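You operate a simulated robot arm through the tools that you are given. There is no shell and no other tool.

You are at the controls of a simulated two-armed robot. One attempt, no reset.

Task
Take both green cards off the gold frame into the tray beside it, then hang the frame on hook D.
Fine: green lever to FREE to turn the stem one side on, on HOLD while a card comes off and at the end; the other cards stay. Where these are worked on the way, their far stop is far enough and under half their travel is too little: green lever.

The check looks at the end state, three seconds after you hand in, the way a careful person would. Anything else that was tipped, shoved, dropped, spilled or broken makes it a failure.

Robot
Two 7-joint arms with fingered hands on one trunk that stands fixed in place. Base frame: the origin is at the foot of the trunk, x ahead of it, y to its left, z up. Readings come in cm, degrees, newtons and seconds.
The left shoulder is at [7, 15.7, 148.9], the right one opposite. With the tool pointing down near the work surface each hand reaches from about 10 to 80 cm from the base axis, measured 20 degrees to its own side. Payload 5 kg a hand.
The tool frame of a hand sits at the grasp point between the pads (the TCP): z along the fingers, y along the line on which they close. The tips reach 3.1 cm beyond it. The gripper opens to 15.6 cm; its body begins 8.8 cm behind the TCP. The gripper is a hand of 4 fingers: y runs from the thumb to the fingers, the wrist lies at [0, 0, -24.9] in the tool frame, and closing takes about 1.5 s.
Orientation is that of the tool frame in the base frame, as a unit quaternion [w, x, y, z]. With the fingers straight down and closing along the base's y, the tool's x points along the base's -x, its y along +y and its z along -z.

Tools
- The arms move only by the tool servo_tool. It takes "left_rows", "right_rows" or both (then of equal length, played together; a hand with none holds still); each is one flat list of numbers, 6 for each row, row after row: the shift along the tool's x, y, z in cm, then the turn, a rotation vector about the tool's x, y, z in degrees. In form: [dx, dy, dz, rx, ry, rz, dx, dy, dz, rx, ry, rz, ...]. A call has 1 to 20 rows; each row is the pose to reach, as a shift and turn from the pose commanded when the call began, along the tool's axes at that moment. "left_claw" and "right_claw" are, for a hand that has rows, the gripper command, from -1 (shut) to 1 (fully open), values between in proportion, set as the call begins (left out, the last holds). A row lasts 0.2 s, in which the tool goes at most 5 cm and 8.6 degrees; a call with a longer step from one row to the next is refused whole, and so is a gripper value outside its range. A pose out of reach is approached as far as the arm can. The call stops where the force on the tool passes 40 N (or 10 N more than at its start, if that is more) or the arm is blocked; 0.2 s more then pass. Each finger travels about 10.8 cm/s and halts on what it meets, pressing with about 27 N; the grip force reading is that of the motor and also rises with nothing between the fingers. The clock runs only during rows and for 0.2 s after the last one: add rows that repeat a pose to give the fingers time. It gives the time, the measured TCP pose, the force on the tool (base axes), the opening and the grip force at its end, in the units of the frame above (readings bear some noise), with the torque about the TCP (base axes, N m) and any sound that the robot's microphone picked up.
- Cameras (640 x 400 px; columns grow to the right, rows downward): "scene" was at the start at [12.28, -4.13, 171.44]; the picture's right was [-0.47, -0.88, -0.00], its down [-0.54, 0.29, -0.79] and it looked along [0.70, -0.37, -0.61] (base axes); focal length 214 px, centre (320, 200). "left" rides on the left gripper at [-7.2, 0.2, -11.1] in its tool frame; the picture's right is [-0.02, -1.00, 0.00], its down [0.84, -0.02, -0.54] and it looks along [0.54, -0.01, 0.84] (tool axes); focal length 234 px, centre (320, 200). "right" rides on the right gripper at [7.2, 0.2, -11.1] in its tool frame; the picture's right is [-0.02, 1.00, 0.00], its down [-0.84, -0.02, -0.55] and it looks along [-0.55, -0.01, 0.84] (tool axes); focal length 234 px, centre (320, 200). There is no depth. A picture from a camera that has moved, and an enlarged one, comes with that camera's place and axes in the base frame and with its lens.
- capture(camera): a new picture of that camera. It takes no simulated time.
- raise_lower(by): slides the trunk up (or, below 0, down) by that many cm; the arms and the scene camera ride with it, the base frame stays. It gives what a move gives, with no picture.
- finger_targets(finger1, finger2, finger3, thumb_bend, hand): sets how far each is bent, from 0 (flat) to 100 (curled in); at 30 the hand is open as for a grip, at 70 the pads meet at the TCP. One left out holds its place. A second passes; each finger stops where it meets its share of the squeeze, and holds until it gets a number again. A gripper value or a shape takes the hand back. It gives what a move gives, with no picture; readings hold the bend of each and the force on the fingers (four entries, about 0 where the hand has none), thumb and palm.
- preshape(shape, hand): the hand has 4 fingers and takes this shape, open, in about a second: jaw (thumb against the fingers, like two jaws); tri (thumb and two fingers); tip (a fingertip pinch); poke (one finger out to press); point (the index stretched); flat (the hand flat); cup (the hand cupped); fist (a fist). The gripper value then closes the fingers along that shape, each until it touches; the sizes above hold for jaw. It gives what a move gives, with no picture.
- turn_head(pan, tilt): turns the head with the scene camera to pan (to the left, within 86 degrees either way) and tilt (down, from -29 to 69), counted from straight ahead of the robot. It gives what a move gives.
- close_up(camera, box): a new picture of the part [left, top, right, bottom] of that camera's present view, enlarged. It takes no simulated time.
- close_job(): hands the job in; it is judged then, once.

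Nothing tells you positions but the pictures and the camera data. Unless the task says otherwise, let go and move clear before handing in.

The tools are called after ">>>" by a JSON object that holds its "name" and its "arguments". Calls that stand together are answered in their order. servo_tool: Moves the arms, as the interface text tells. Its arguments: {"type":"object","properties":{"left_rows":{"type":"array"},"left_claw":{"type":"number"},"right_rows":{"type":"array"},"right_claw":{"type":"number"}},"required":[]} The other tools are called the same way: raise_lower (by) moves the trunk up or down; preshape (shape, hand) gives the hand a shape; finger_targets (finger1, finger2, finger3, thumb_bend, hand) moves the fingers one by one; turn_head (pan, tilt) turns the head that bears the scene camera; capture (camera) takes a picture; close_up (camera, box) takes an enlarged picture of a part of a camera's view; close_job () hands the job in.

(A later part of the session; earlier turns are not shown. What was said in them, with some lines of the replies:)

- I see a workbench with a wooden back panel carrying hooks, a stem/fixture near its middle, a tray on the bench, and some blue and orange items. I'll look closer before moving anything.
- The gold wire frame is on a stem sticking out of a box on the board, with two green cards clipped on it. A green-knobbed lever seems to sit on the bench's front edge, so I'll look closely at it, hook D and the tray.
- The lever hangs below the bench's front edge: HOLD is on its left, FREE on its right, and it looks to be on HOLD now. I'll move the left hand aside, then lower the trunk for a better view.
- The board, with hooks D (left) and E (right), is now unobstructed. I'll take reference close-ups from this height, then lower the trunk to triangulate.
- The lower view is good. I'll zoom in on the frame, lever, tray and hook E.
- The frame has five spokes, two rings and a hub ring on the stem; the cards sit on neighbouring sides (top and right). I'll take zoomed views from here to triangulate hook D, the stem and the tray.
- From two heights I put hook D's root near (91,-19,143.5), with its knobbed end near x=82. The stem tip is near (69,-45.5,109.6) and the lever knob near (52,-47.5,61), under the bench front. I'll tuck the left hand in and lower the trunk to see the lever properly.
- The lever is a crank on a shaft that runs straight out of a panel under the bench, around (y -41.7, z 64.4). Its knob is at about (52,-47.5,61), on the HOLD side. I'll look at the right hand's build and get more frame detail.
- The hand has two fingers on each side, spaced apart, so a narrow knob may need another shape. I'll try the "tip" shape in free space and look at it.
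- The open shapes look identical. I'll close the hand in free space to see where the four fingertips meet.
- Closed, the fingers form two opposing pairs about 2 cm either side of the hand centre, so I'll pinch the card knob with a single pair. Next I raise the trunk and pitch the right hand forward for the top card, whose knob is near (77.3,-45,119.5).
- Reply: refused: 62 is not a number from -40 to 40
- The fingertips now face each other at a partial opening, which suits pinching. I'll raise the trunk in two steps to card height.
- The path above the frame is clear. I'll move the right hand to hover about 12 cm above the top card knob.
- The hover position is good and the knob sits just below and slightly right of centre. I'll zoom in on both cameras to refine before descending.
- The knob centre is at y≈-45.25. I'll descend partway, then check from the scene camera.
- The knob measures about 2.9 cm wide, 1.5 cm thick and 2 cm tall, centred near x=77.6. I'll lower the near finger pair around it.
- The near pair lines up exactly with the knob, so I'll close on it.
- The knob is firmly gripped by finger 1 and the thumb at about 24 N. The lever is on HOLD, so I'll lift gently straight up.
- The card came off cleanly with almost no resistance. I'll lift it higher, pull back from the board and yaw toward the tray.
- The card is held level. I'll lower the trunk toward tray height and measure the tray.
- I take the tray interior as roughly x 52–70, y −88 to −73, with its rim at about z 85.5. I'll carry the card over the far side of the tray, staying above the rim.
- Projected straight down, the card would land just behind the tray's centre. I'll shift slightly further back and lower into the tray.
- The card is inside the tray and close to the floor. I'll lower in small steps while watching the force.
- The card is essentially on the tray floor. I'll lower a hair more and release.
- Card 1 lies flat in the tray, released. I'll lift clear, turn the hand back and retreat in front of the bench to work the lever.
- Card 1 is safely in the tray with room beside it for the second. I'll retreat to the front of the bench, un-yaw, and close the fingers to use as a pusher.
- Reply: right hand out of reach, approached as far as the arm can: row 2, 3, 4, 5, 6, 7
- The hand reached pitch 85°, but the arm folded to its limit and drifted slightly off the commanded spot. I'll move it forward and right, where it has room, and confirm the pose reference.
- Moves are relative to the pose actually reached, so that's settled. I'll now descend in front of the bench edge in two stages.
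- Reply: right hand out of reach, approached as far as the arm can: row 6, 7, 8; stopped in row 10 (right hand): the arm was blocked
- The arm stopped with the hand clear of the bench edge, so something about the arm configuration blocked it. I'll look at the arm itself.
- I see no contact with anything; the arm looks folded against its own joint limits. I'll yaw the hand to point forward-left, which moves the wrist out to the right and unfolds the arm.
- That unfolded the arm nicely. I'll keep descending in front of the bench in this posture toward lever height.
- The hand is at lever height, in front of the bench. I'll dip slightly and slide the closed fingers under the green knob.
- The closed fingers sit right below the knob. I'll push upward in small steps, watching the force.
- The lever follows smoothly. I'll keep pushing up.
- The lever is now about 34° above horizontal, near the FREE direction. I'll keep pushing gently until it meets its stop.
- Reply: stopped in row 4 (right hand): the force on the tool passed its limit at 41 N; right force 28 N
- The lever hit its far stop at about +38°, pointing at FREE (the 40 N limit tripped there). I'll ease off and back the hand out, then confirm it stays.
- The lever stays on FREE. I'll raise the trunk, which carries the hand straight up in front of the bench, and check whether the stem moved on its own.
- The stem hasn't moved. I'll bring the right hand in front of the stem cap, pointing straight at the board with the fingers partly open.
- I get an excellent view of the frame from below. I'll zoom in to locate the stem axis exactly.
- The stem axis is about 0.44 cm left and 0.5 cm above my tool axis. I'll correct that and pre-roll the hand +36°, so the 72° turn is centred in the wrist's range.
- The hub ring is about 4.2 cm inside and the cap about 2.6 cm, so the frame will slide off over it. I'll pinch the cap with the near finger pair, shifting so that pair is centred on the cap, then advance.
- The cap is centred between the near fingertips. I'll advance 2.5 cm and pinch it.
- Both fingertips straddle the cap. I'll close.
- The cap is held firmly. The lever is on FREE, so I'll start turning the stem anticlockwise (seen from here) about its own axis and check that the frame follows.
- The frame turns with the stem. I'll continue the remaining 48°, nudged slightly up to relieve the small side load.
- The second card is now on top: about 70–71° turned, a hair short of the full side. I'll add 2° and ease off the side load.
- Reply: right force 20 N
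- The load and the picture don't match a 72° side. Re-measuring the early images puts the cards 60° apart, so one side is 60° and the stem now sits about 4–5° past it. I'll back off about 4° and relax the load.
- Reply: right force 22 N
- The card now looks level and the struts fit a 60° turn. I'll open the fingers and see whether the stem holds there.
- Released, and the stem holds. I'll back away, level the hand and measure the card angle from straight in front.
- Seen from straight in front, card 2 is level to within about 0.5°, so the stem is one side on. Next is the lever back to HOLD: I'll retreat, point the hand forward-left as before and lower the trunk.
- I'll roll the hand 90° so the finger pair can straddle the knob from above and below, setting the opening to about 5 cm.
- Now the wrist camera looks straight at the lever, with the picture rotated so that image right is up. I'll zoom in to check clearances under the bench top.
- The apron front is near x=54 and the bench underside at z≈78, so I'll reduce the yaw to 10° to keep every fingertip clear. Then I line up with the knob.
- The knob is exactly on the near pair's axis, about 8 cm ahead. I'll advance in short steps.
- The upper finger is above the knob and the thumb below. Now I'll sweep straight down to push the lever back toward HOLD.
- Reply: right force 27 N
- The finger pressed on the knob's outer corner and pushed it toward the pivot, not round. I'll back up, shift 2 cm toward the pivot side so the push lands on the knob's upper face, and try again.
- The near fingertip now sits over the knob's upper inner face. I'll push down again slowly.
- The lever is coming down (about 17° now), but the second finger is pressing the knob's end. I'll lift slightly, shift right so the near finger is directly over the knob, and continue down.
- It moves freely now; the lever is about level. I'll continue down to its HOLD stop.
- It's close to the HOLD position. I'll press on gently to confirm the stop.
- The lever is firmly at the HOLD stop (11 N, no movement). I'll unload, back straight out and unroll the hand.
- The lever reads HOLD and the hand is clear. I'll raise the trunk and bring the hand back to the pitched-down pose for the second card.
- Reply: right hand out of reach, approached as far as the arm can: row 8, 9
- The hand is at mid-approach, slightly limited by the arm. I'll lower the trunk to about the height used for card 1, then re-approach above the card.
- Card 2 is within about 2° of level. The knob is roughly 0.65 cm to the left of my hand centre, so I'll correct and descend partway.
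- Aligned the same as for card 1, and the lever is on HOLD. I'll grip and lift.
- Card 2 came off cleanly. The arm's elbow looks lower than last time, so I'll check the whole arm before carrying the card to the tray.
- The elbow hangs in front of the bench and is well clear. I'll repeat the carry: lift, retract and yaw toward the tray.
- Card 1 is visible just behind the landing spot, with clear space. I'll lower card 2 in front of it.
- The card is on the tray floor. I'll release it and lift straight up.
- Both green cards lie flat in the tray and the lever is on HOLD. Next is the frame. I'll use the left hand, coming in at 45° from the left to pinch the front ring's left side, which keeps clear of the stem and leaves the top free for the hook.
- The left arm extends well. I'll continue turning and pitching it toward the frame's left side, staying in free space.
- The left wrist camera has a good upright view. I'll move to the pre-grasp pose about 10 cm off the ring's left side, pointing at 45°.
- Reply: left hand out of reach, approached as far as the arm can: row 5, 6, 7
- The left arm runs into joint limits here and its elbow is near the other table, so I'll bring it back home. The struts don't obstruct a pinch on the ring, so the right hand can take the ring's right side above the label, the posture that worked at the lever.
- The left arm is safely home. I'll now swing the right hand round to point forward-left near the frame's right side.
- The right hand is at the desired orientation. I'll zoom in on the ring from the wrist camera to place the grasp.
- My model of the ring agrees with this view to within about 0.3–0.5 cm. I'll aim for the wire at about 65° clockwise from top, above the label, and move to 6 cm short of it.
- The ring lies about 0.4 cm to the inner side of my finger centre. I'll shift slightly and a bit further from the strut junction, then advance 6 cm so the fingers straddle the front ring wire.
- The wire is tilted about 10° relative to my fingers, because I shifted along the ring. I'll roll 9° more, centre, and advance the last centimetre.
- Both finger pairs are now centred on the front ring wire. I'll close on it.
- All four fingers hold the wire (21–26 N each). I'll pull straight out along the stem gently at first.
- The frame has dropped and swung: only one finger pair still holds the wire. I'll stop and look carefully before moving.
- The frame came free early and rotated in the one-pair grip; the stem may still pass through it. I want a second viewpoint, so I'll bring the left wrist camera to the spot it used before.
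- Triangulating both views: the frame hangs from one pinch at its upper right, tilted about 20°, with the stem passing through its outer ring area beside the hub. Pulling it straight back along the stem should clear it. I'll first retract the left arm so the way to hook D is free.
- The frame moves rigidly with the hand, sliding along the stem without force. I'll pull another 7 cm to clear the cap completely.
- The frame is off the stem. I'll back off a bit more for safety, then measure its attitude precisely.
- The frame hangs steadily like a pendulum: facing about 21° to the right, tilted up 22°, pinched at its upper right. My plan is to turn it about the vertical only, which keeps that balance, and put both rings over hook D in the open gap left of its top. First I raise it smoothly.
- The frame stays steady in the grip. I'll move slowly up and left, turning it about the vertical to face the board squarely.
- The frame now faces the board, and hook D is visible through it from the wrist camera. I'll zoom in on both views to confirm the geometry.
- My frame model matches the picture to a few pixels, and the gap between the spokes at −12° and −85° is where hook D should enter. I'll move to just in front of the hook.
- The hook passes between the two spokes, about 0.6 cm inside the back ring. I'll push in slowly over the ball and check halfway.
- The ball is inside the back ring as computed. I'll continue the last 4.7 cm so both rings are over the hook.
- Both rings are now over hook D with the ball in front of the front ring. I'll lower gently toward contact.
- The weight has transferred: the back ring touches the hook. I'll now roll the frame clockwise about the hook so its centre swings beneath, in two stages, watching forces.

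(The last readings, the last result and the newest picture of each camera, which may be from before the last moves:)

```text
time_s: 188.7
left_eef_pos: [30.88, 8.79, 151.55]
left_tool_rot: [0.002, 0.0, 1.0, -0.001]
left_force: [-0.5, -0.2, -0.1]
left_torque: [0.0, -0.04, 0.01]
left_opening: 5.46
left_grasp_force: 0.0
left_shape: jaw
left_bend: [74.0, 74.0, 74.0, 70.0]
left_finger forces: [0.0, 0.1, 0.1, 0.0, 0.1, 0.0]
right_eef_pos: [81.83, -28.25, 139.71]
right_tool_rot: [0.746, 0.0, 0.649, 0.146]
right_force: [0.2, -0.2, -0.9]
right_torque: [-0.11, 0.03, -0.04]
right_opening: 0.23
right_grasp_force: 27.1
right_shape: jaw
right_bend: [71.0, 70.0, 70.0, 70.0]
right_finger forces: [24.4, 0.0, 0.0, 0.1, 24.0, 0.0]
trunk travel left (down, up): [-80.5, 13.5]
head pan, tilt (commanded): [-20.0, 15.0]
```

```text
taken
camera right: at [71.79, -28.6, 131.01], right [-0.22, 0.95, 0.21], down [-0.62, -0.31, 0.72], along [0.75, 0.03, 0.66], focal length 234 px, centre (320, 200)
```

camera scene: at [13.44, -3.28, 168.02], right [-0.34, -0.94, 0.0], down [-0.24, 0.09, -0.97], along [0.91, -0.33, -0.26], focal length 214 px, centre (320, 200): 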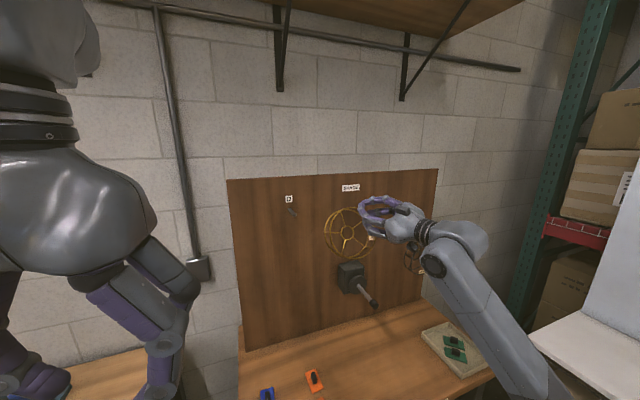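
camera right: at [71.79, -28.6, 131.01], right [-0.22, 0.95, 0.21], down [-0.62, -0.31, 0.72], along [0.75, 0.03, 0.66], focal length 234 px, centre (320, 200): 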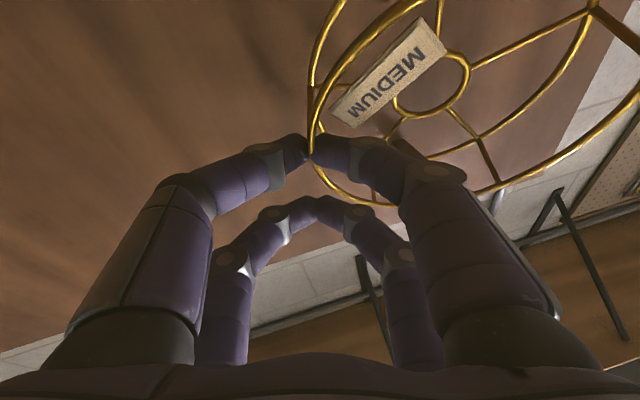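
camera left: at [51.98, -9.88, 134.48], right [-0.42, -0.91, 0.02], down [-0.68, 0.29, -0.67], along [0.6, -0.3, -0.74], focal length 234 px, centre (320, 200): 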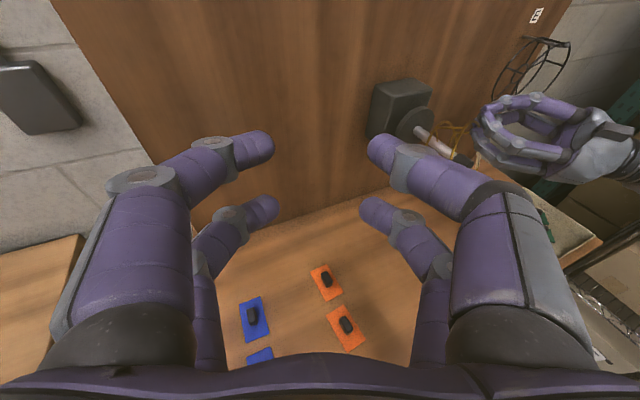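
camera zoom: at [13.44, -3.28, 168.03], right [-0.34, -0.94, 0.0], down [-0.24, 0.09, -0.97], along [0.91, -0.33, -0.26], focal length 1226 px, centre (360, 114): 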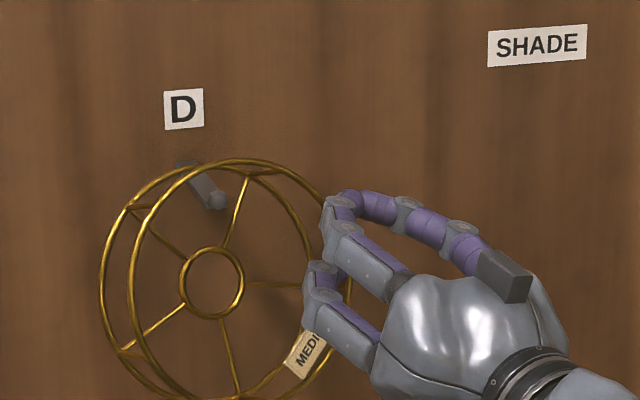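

>>> {"name": "close_up", "arguments": {"camera": "scene", "box": [290, 195, 326, 225]}}

>>> {"name": "close_up", "arguments": {"camera": "right", "box": [370, 90, 530, 210]}}

```text
13.33 times, centred on (308, 210) of scene
camera zoom: at [13.44, -3.28, 168.03], right [-0.34, -0.94, 0.0], down [-0.24, 0.09, -0.97], along [0.91, -0.33, -0.26], focal length 2860 px, centre (480, 67)
```

zoom: 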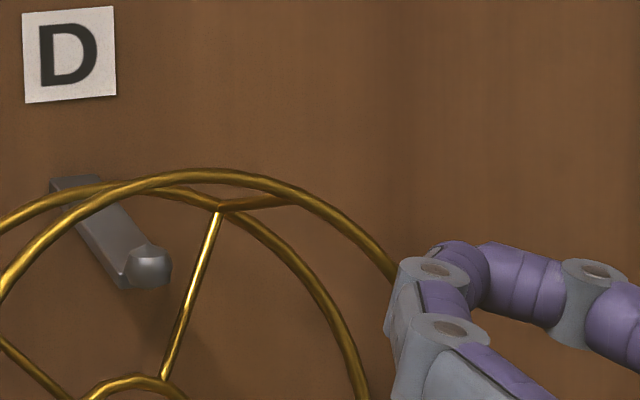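

```text
3.33 times, centred on (450, 150) of right
camera zoom: at [71.79, -28.6, 131.01], right [-0.22, 0.95, 0.21], down [-0.62, -0.31, 0.72], along [0.75, 0.03, 0.66], focal length 781 px, centre (-113, 367)
```

zoom: 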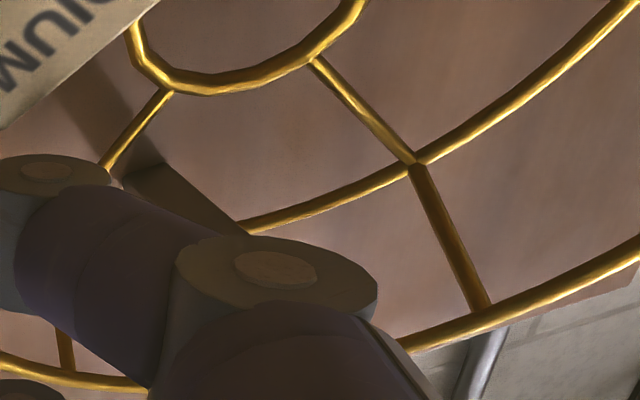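

Both rings pass over the bar between the board and the ball. I'll lower in small steps until the hook takes the weight.

>>> {"name": "servo_tool", "arguments": {"right_rows": [0.24, -0.05, -0.04, 0, 0, 0, 0.48, -0.09, -0.08, 0, 0, 0, 0.48, -0.09, -0.08, 0, 0, 0]}}

>>> {"name": "servo_tool", "arguments": {"right_rows": [0.24, -0.05, -0.04, 0, 0, 0, 0.48, -0.09, -0.08, 0, 0, 0, 0.48, -0.09, -0.08, 0, 0, 0]}}

>>> {"name": "close_up", "arguments": {"camera": "scene", "box": [290, 195, 326, 225]}}

```text
time_s: 189.5
left_eef_pos: [30.82, 8.64, 151.66]
left_tool_rot: [0.002, 0.001, 1.0, -0.001]
left_force: [0.9, 0.0, -0.4]
left_torque: [0.0, 0.01, 0.0]
left_opening: 5.49
left_grasp_force: 0.2
left_shape: jaw
left_bend: [74.0, 74.0, 74.0, 70.0]
left_finger forces: [0.1, 0.0, 0.1, 0.0, 0.1, 0.0]
right_eef_pos: [81.92, -28.2, 139.23]
right_tool_rot: [0.746, 0.0, 0.649, 0.145]
right_force: [1.1, 1.5, 0.2]
right_torque: [0.01, -0.05, 0.03]
right_opening: 0.21
right_grasp_force: 27.0
right_shape: jaw
right_bend: [71.0, 70.0, 70.0, 70.0]
right_finger forces: [23.6, 0.0, 0.1, 0.0, 23.1, 0.0]
trunk travel left (down, up): [-80.5, 13.5]
head pan, tilt (commanded): [-20.0, 15.0]
```

```text
time_s: 190.3
left_eef_pos: [30.86, 8.84, 151.72]
left_tool_rot: [0.001, 0.001, 1.0, -0.001]
left_force: [-0.4, 0.5, 0.0]
left_torque: [-0.03, -0.04, 0.02]
left_opening: 5.49
left_grasp_force: 0.0
left_shape: jaw
left_bend: [74.0, 74.0, 74.0, 70.0]
left_finger forces: [0.0, 0.0, 0.1, 0.1, 0.0, 0.0]
right_eef_pos: [81.91, -28.15, 138.81]
right_tool_rot: [0.746, 0.0, 0.649, 0.145]
right_force: [0.6, 0.7, 0.2]
right_torque: [0.08, -0.08, 0.01]
right_opening: 0.19
right_grasp_force: 26.9
right_shape: jaw
right_bend: [71.0, 70.0, 70.0, 70.0]
right_finger forces: [23.7, 0.1, 0.0, 0.1, 22.3, 0.1]
trunk travel left (down, up): [-80.5, 13.5]
head pan, tilt (commanded): [-20.0, 15.0]
```

```text
13.33 times, centred on (308, 210) of scene
camera zoom: at [13.43, -3.22, 168.03], right [-0.34, -0.94, 0.0], down [-0.24, 0.09, -0.97], along [0.91, -0.33, -0.26], focal length 2860 px, centre (480, 67)
```

zoom: 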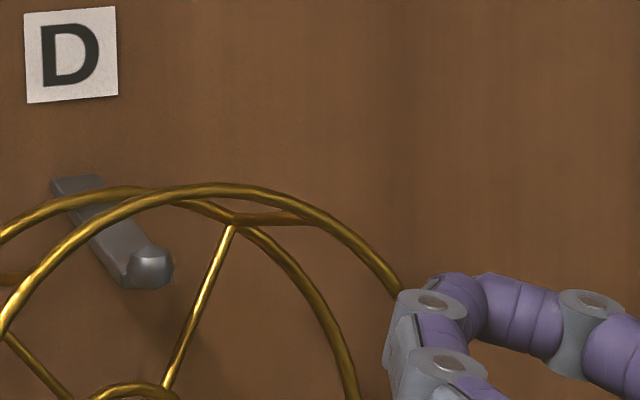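

The hook now carries the weight and the frame's centre is within 1 cm below the hook. I'll open the fingers only slightly to let go without disturbing it.

>>> {"name": "servo_tool", "arguments": {"right_rows": [-0.1, 0, 0, 0, 0, 0, -0.1, 0, 0, 0, 0, 0, -0.1, 0, 0, 0, 0, 0, -0.1, 0, 0, 0, 0, 0], "right_claw": -0.8}}

>>> {"name": "close_up", "arguments": {"camera": "scene", "box": [278, 185, 348, 255]}}

>>> {"name": "capture", "arguments": {"camera": "right"}}

```text
time_s: 191.3
left_eef_pos: [30.92, 8.82, 151.7]
left_tool_rot: [0.002, 0.002, 1.0, -0.001]
left_force: [0.1, -0.3, -0.2]
left_torque: [0.01, 0.0, 0.0]
left_opening: 5.45
left_grasp_force: 0.0
left_shape: jaw
left_bend: [74.0, 74.0, 74.0, 70.0]
left_finger forces: [0.0, 0.0, 0.0, 0.0, 0.0, 0.0]
right_eef_pos: [81.88, -28.05, 138.93]
right_tool_rot: [0.746, -0.001, 0.649, 0.146]
right_force: [-0.7, 0.1, 0.9]
right_torque: [0.0, 0.01, 0.0]
right_opening: 1.55
right_grasp_force: 0.0
right_shape: jaw
right_bend: [72.0, 72.0, 72.0, 70.0]
right_finger forces: [0.1, 0.0, 0.1, 0.0, 0.1, 0.0]
trunk travel left (down, up): [-80.5, 13.5]
head pan, tilt (commanded): [-20.0, 15.0]
```

```text
5.71 times, centred on (313, 220) of scene
camera zoom: at [13.43, -3.26, 168.03], right [-0.34, -0.94, 0.0], down [-0.24, 0.09, -0.97], along [0.91, -0.33, -0.26], focal length 1226 px, centre (360, 86)
```

zoom: 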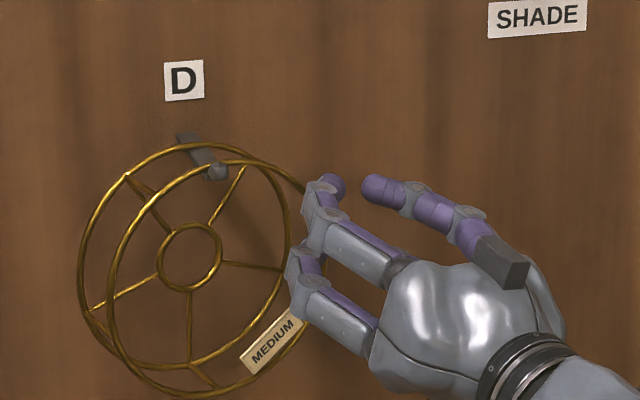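

```text
taken
camera right: at [71.92, -28.54, 130.13], right [-0.22, 0.95, 0.21], down [-0.62, -0.31, 0.72], along [0.75, 0.03, 0.66], focal length 234 px, centre (320, 200)
```

right: 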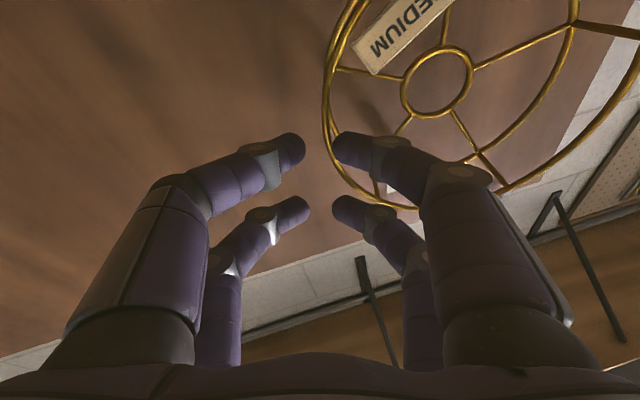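

The frame is hanging free on hook D. I'll check where each ring sits before withdrawing the hand.

>>> {"name": "close_up", "arguments": {"camera": "scene", "box": [285, 190, 333, 226]}}

>>> {"name": "close_up", "arguments": {"camera": "right", "box": [300, 60, 500, 220]}}

```text
11.11 times, centred on (309, 208) of scene
camera zoom: at [13.43, -3.26, 168.03], right [-0.34, -0.94, 0.0], down [-0.24, 0.09, -0.97], along [0.91, -0.33, -0.26], focal length 2383 px, centre (442, 111)
```

zoom: 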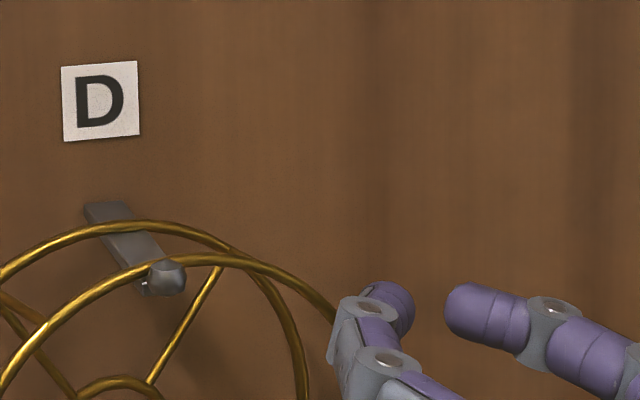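

```text
2.50 times, centred on (400, 140) of right
camera zoom: at [71.92, -28.54, 130.13], right [-0.22, 0.95, 0.21], down [-0.62, -0.31, 0.72], along [0.75, 0.03, 0.66], focal length 585 px, centre (120, 350)
```

zoom: 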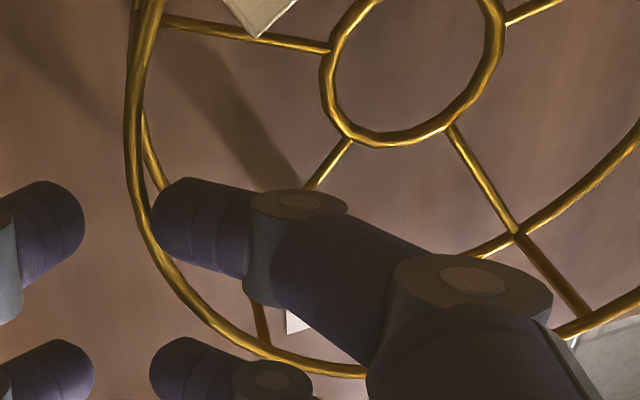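

Back ring rests mid-hook and the front ring just behind the ball, so both are on. I'll centre the small finger gap on the wire and withdraw straight back slowly.

>>> {"name": "servo_tool", "arguments": {"right_rows": [0, 0.2, -0.1, 0, 0, 0, 0, 0.3, -0.4, 0, 0, 0, 0, 0.3, -0.8, 0, 0, 0, 0, 0.3, -1.2, 0, 0, 0]}}

>>> {"name": "close_up", "arguments": {"camera": "right", "box": [300, 60, 500, 220]}}

>>> {"name": "close_up", "arguments": {"camera": "scene", "box": [278, 185, 348, 255]}}

```text
time_s: 192.3
left_eef_pos: [30.9, 8.81, 151.6]
left_tool_rot: [0.001, 0.001, 1.0, -0.001]
left_force: [0.1, 0.0, -0.6]
left_torque: [0.04, -0.02, -0.01]
left_opening: 5.47
left_grasp_force: 0.1
left_shape: jaw
left_bend: [74.0, 74.0, 74.0, 70.0]
left_finger forces: [0.0, 0.0, 0.0, 0.0, 0.0, 0.0]
right_eef_pos: [80.73, -28.13, 138.8]
right_tool_rot: [0.747, 0.001, 0.649, 0.146]
right_force: [-0.3, 0.6, 0.4]
right_torque: [-0.02, -0.01, 0.02]
right_opening: 1.56
right_grasp_force: 0.0
right_shape: jaw
right_bend: [72.0, 72.0, 72.0, 70.0]
right_finger forces: [0.0, 0.0, 0.1, 0.1, 0.0, 0.0]
trunk travel left (down, up): [-80.5, 13.5]
head pan, tilt (commanded): [-20.0, 15.0]
```

```text
2.50 times, centred on (400, 140) of right
camera zoom: at [70.68, -28.5, 130.1], right [-0.22, 0.95, 0.21], down [-0.62, -0.31, 0.72], along [0.75, 0.03, 0.66], focal length 585 px, centre (120, 350)
```

zoom: 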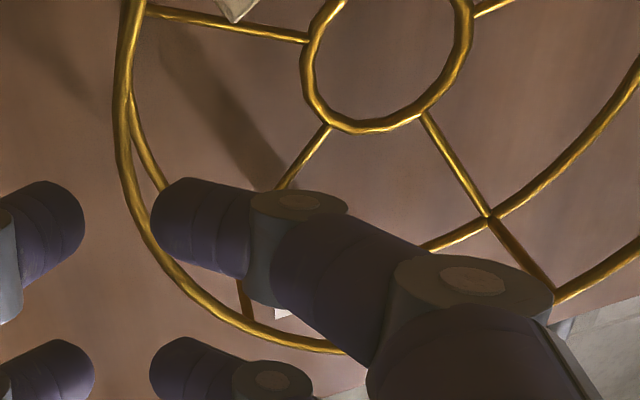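

```text
5.71 times, centred on (313, 220) of scene
camera zoom: at [13.41, -3.25, 168.03], right [-0.34, -0.94, 0.0], down [-0.24, 0.09, -0.97], along [0.91, -0.33, -0.26], focal length 1226 px, centre (360, 86)
```

zoom: 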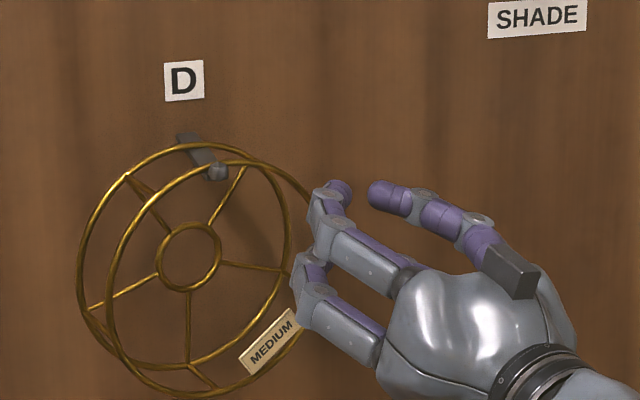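

The frame stays put with no contact. I'll withdraw further.

>>> {"name": "servo_tool", "arguments": {"right_rows": [0, 0, -0.8, 0, 0, 0, 0, 0, -1.6, 0, 0, 0, 0, 0, -2.4, 0, 0, 0, 0, 0, -3.4, 0, 0, 0, 0, 0, -4.6, 0, 0, 0, 0, 0, -6, 0, 0, 0, 0, 0, -8, 0, 0, 0, 0, 0, -10, 0, 0, 0, 0, 0, -12, 0, 0, 0]}}

>>> {"name": "close_up", "arguments": {"camera": "scene", "box": [270, 175, 390, 265]}}

>>> {"name": "capture", "arguments": {"camera": "right"}}

```text
time_s: 194.3
left_eef_pos: [30.78, 8.71, 151.77]
left_tool_rot: [0.001, 0.001, 1.0, -0.001]
left_force: [0.0, 0.1, -0.3]
left_torque: [-0.02, 0.02, 0.02]
left_opening: 5.48
left_grasp_force: 0.1
left_shape: jaw
left_bend: [74.0, 74.0, 74.0, 70.0]
left_finger forces: [0.0, 0.1, 0.0, 0.0, 0.1, 0.0]
right_eef_pos: [69.02, -30.69, 137.01]
right_tool_rot: [0.747, 0.001, 0.649, 0.146]
right_force: [0.4, -0.8, 0.8]
right_torque: [0.01, 0.0, 0.01]
right_opening: 1.54
right_grasp_force: 0.0
right_shape: jaw
right_bend: [72.0, 72.0, 72.0, 70.0]
right_finger forces: [0.0, 0.0, 0.1, 0.1, 0.1, 0.0]
trunk travel left (down, up): [-80.5, 13.5]
head pan, tilt (commanded): [-20.0, 15.0]
```

```text
4.44 times, centred on (330, 220) of scene
camera zoom: at [13.31, -3.27, 168.04], right [-0.34, -0.94, 0.0], down [-0.24, 0.09, -0.97], along [0.91, -0.33, -0.26], focal length 953 px, centre (276, 111)
```

zoom: 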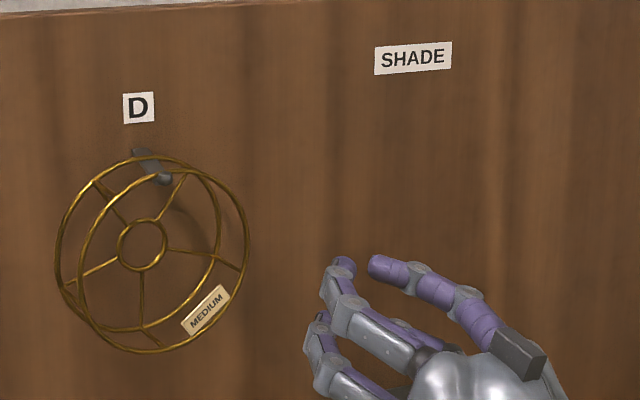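

```text
taken
camera right: at [59.06, -30.96, 128.27], right [-0.22, 0.95, 0.21], down [-0.62, -0.31, 0.72], along [0.75, 0.03, 0.66], focal length 234 px, centre (320, 200)
```

right: 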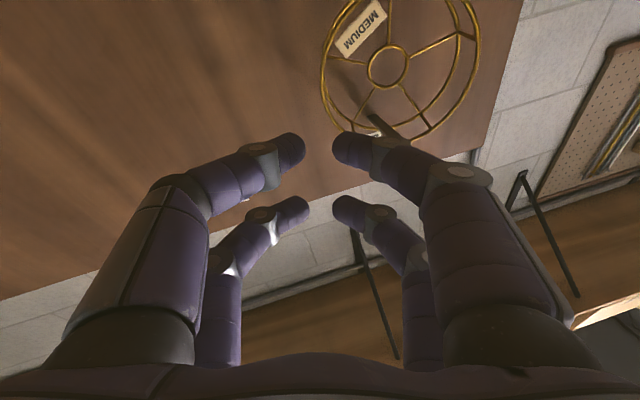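

The frame hangs on hook D and the hand is clear. I'll move the hand further away, then verify everything: hook, lever, tray and the other cards.

>>> {"name": "servo_tool", "arguments": {"right_rows": [-0.75, -2.49, -1.64, 0, 0, 0, -1.51, -4.97, -3.29, 0, 0, 0, -2.26, -7.46, -4.93, 0, 0, 0, -3.02, -9.94, -6.57, 0, 0, 0, -3.77, -12.43, -8.2, 0, 0, 0, -4.53, -14.9, -9.86, 0, 0, 0, -5.28, -17.4, -11.5, 0, 0, 0, -5.28, -17.4, -11.5, 0, 0, 0]}}

>>> {"name": "close_up", "arguments": {"camera": "scene", "box": [276, 185, 346, 255]}}

>>> {"name": "close_up", "arguments": {"camera": "scene", "box": [285, 190, 333, 226]}}

>>> {"name": "capture", "arguments": {"camera": "scene"}}

```text
time_s: 196.1
left_eef_pos: [30.86, 8.82, 151.6]
left_tool_rot: [0.002, 0.002, 1.0, -0.001]
left_force: [0.2, 0.0, -0.3]
left_torque: [-0.02, 0.01, -0.03]
left_opening: 5.48
left_grasp_force: 0.0
left_shape: jaw
left_bend: [74.0, 74.0, 74.0, 70.0]
left_finger forces: [0.0, 0.0, 0.0, 0.0, 0.0, 0.0]
right_eef_pos: [60.98, -50.56, 136.86]
right_tool_rot: [0.746, 0.0, 0.649, 0.146]
right_force: [-0.2, -0.2, -0.6]
right_torque: [-0.01, 0.0, 0.02]
right_opening: 1.57
right_grasp_force: 0.1
right_shape: jaw
right_bend: [72.0, 72.0, 72.0, 70.0]
right_finger forces: [0.0, 0.0, 0.1, 0.0, 0.0, 0.0]
trunk travel left (down, up): [-80.5, 13.5]
head pan, tilt (commanded): [-20.0, 15.0]
```

```text
5.71 times, centred on (311, 220) of scene
camera zoom: at [13.42, -3.24, 168.03], right [-0.34, -0.94, 0.0], down [-0.24, 0.09, -0.97], along [0.91, -0.33, -0.26], focal length 1226 px, centre (371, 86)
```

zoom: 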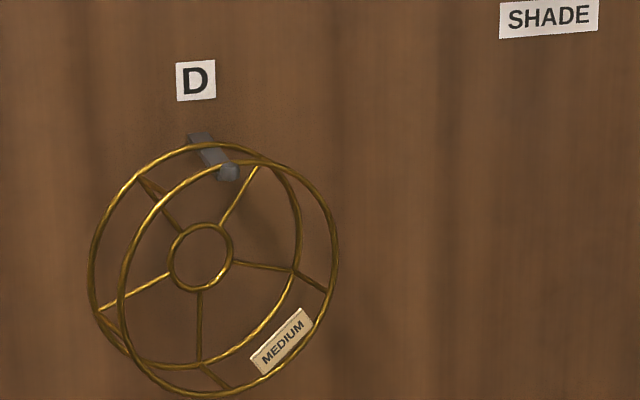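

```text
11.11 times, centred on (309, 208) of scene
camera zoom: at [13.42, -3.24, 168.03], right [-0.34, -0.94, 0.0], down [-0.24, 0.09, -0.97], along [0.91, -0.33, -0.26], focal length 2383 px, centre (442, 111)
```

zoom: 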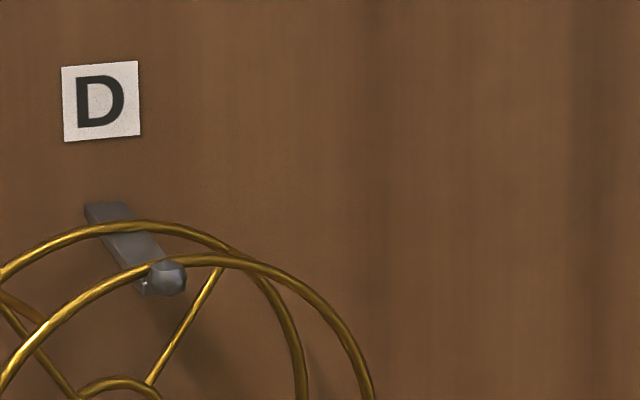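

```text
taken
camera scene: at [13.42, -3.24, 168.03], right [-0.34, -0.94, 0.0], down [-0.24, 0.09, -0.97], along [0.91, -0.33, -0.26], focal length 214 px, centre (320, 200)
```

scene: 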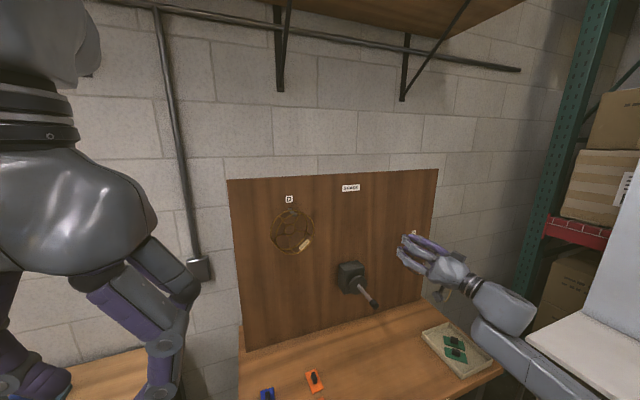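

The frame is at rest: back ring mid-bar, front ring just behind the ball. Now I'll check the lever, tray and remaining cards.

>>> {"name": "turn_head", "arguments": {"pan": -40, "tilt": 45}}

>>> {"name": "capture", "arguments": {"camera": "scene"}}

>>> {"name": "close_up", "arguments": {"camera": "scene", "box": [290, 230, 400, 310]}}

>>> {"name": "close_up", "arguments": {"camera": "scene", "box": [180, 150, 440, 310]}}

```text
time_s: 197.1
left_eef_pos: [30.8, 8.8, 151.66]
left_tool_rot: [0.002, 0.001, 1.0, 0.0]
left_force: [-0.6, -0.1, 0.8]
left_torque: [-0.01, 0.01, -0.02]
left_opening: 5.47
left_grasp_force: 0.0
left_shape: jaw
left_bend: [74.0, 74.0, 74.0, 70.0]
left_finger forces: [0.1, 0.1, 0.1, 0.0, 0.0, 0.1]
right_eef_pos: [61.0, -50.54, 136.78]
right_tool_rot: [0.746, 0.0, 0.649, 0.146]
right_force: [0.0, -0.5, 0.5]
right_torque: [0.0, 0.0, -0.02]
right_opening: 1.55
right_grasp_force: 0.0
right_shape: jaw
right_bend: [72.0, 72.0, 72.0, 70.0]
right_finger forces: [0.0, 0.1, 0.0, 0.0, 0.0, 0.0]
trunk travel left (down, up): [-80.5, 13.5]
head pan, tilt (commanded): [-40.0, 45.0]
```

```text
taken
camera scene: at [10.87, -5.3, 163.35], right [-0.64, -0.77, 0.0], down [-0.54, 0.45, -0.71], along [0.54, -0.45, -0.71], focal length 214 px, centre (320, 200)
```

scene: 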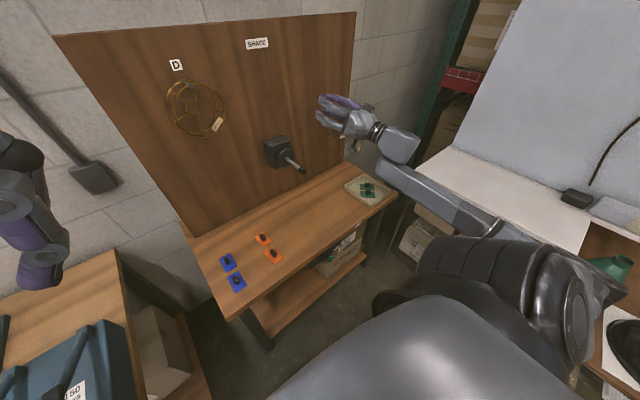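

```text
5.00 times, centred on (345, 270) of scene
camera zoom: at [10.87, -5.3, 163.35], right [-0.64, -0.77, 0.0], down [-0.54, 0.45, -0.71], along [0.54, -0.45, -0.71], focal length 1072 px, centre (195, -150)
```

zoom: 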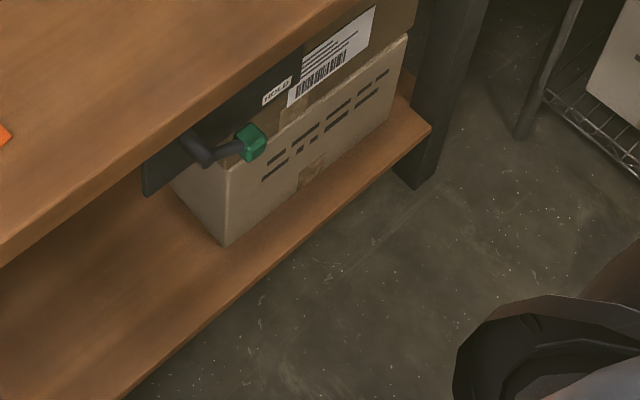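

```text
2.46 times, centred on (310, 230) of scene
camera zoom: at [10.87, -5.3, 163.35], right [-0.64, -0.77, 0.0], down [-0.54, 0.45, -0.71], along [0.54, -0.45, -0.71], focal length 528 px, centre (345, 126)
```

zoom: 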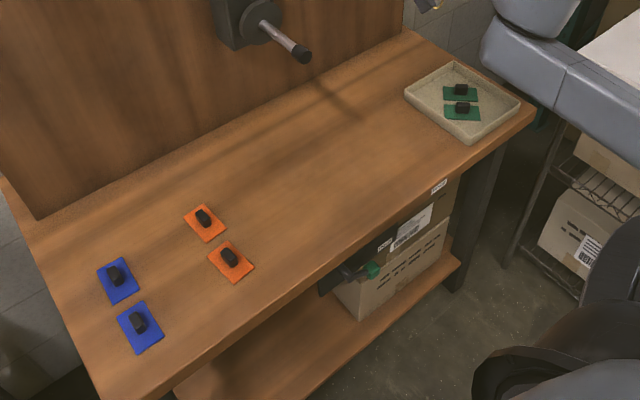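

Lever on HOLD, both green cards in the tray, and the blue and orange cards untouched. A last look at the two hooks before handing in.

>>> {"name": "close_up", "arguments": {"camera": "scene", "box": [145, 50, 245, 150]}}

>>> {"name": "servo_tool", "arguments": {"right_rows": [0, -2, -1, 0, 0, 0, 0, -4, -2, 0, 0, 0, 0, -6, -3, 0, 0, 0, 0, -8, -4, 0, 0, 0, 0, -8, -4, 0, 0, 0]}}

>>> {"name": "turn_head", "arguments": {"pan": -30, "tilt": 20}}

>>> {"name": "capture", "arguments": {"camera": "scene"}}

>>> {"name": "close_up", "arguments": {"camera": "scene", "box": [220, 170, 320, 260]}}

```text
4.00 times, centred on (195, 100) of scene
camera zoom: at [10.87, -5.3, 163.35], right [-0.64, -0.77, 0.0], down [-0.54, 0.45, -0.71], along [0.54, -0.45, -0.71], focal length 858 px, centre (820, 600)
```

zoom: 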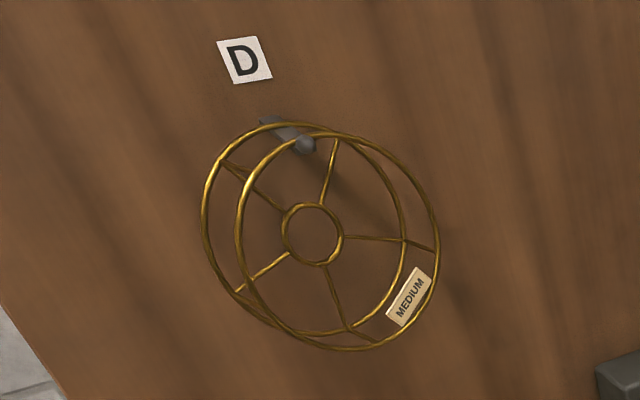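

```text
time_s: 198.3
left_eef_pos: [30.92, 8.78, 151.61]
left_tool_rot: [0.002, 0.001, 1.0, -0.001]
left_force: [0.0, 0.2, -0.3]
left_torque: [-0.02, -0.02, 0.01]
left_opening: 5.47
left_grasp_force: 0.0
left_shape: jaw
left_bend: [74.0, 74.0, 74.0, 70.0]
left_finger forces: [0.0, 0.0, 0.1, 0.0, 0.1, 0.0]
right_eef_pos: [58.96, -58.82, 134.85]
right_tool_rot: [0.746, 0.0, 0.649, 0.146]
right_force: [0.3, -0.2, 0.5]
right_torque: [0.0, 0.0, 0.02]
right_opening: 1.57
right_grasp_force: 0.0
right_shape: jaw
right_bend: [72.0, 72.0, 72.0, 70.0]
right_finger forces: [0.0, 0.0, 0.0, 0.0, 0.0, 0.0]
trunk travel left (down, up): [-80.5, 13.5]
head pan, tilt (commanded): [-40.0, 45.0]
```

```text
time_s: 199.2
left_eef_pos: [30.84, 8.8, 151.54]
left_tool_rot: [0.001, 0.002, 1.0, -0.001]
left_force: [-0.5, 0.0, -0.4]
left_torque: [-0.02, -0.02, 0.0]
left_opening: 5.48
left_grasp_force: 0.1
left_shape: jaw
left_bend: [74.0, 74.0, 74.0, 70.0]
left_finger forces: [0.1, 0.1, 0.0, 0.1, 0.0, 0.1]
right_eef_pos: [58.95, -58.88, 134.73]
right_tool_rot: [0.746, 0.0, 0.65, 0.145]
right_force: [0.5, 0.3, 0.9]
right_torque: [-0.03, -0.01, 0.02]
right_opening: 1.56
right_grasp_force: 0.1
right_shape: jaw
right_bend: [72.0, 72.0, 72.0, 70.0]
right_finger forces: [0.0, 0.1, 0.0, 0.1, 0.0, 0.1]
trunk travel left (down, up): [-80.5, 13.5]
head pan, tilt (commanded): [-30.0, 20.0]
```

```text
taken
camera scene: at [12.71, -4.72, 167.21], right [-0.5, -0.87, 0.0], down [-0.3, 0.17, -0.94], along [0.81, -0.47, -0.34], focal length 214 px, centre (320, 200)
```

scene: 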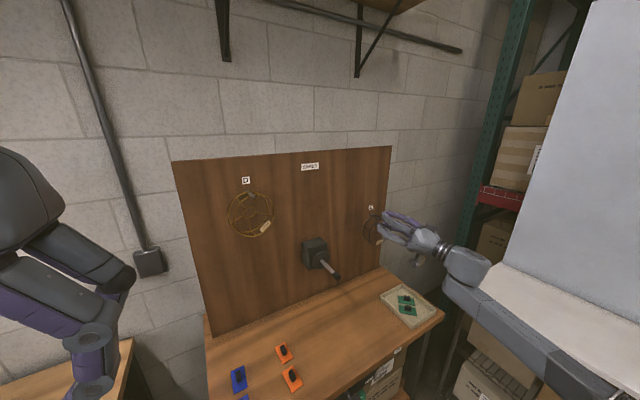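

```text
4.44 times, centred on (270, 215) of scene
camera zoom: at [12.71, -4.72, 167.21], right [-0.5, -0.87, 0.0], down [-0.3, 0.17, -0.94], along [0.81, -0.47, -0.34], focal length 953 px, centre (542, 133)
```

zoom: 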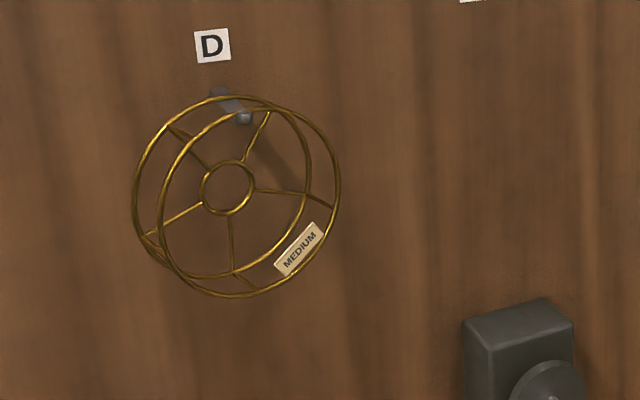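

The gold frame hangs still on hook D with both rings over the bar, and the black frame is still on hook E. Both green cards lie in the tray, the lever is on HOLD, and both hands are clear, so I'll hand the job in.

>>> {"name": "close_job", "arguments": {}}

```text
The job is handed in.
```

The job is handed in. Both green cards are in the tray, the gold frame hangs on hook D, and the green lever is on HOLD.

- **Cards:** I took the top card off with the lever on HOLD. Then I moved the lever to its FREE stop, turned the stem one side on, and set it back to HOLD before taking the second card. The two cards sit side by side in the tray, and the blue and orange cards weren't touched.
- **Turning the stem:** I first turned it about 8° too far, because I took one side as 72° when it is really 60°. I corrected that before the lever went back to HOLD, and the stem ended within about 2° of one side.
- **Frame:** It came off the stem sooner than I expected and swung in my grip, so I carried it to the hook held at one point only. It hangs at rest with the back ring partway along the bar and the front ring right behind the ball. It is turned slightly to the right, but both rings are on the hook.

I looked over the hook, lever, tray and other cards just before handing in. Nothing else looked tipped, moved or dropped, and both hands were clear.
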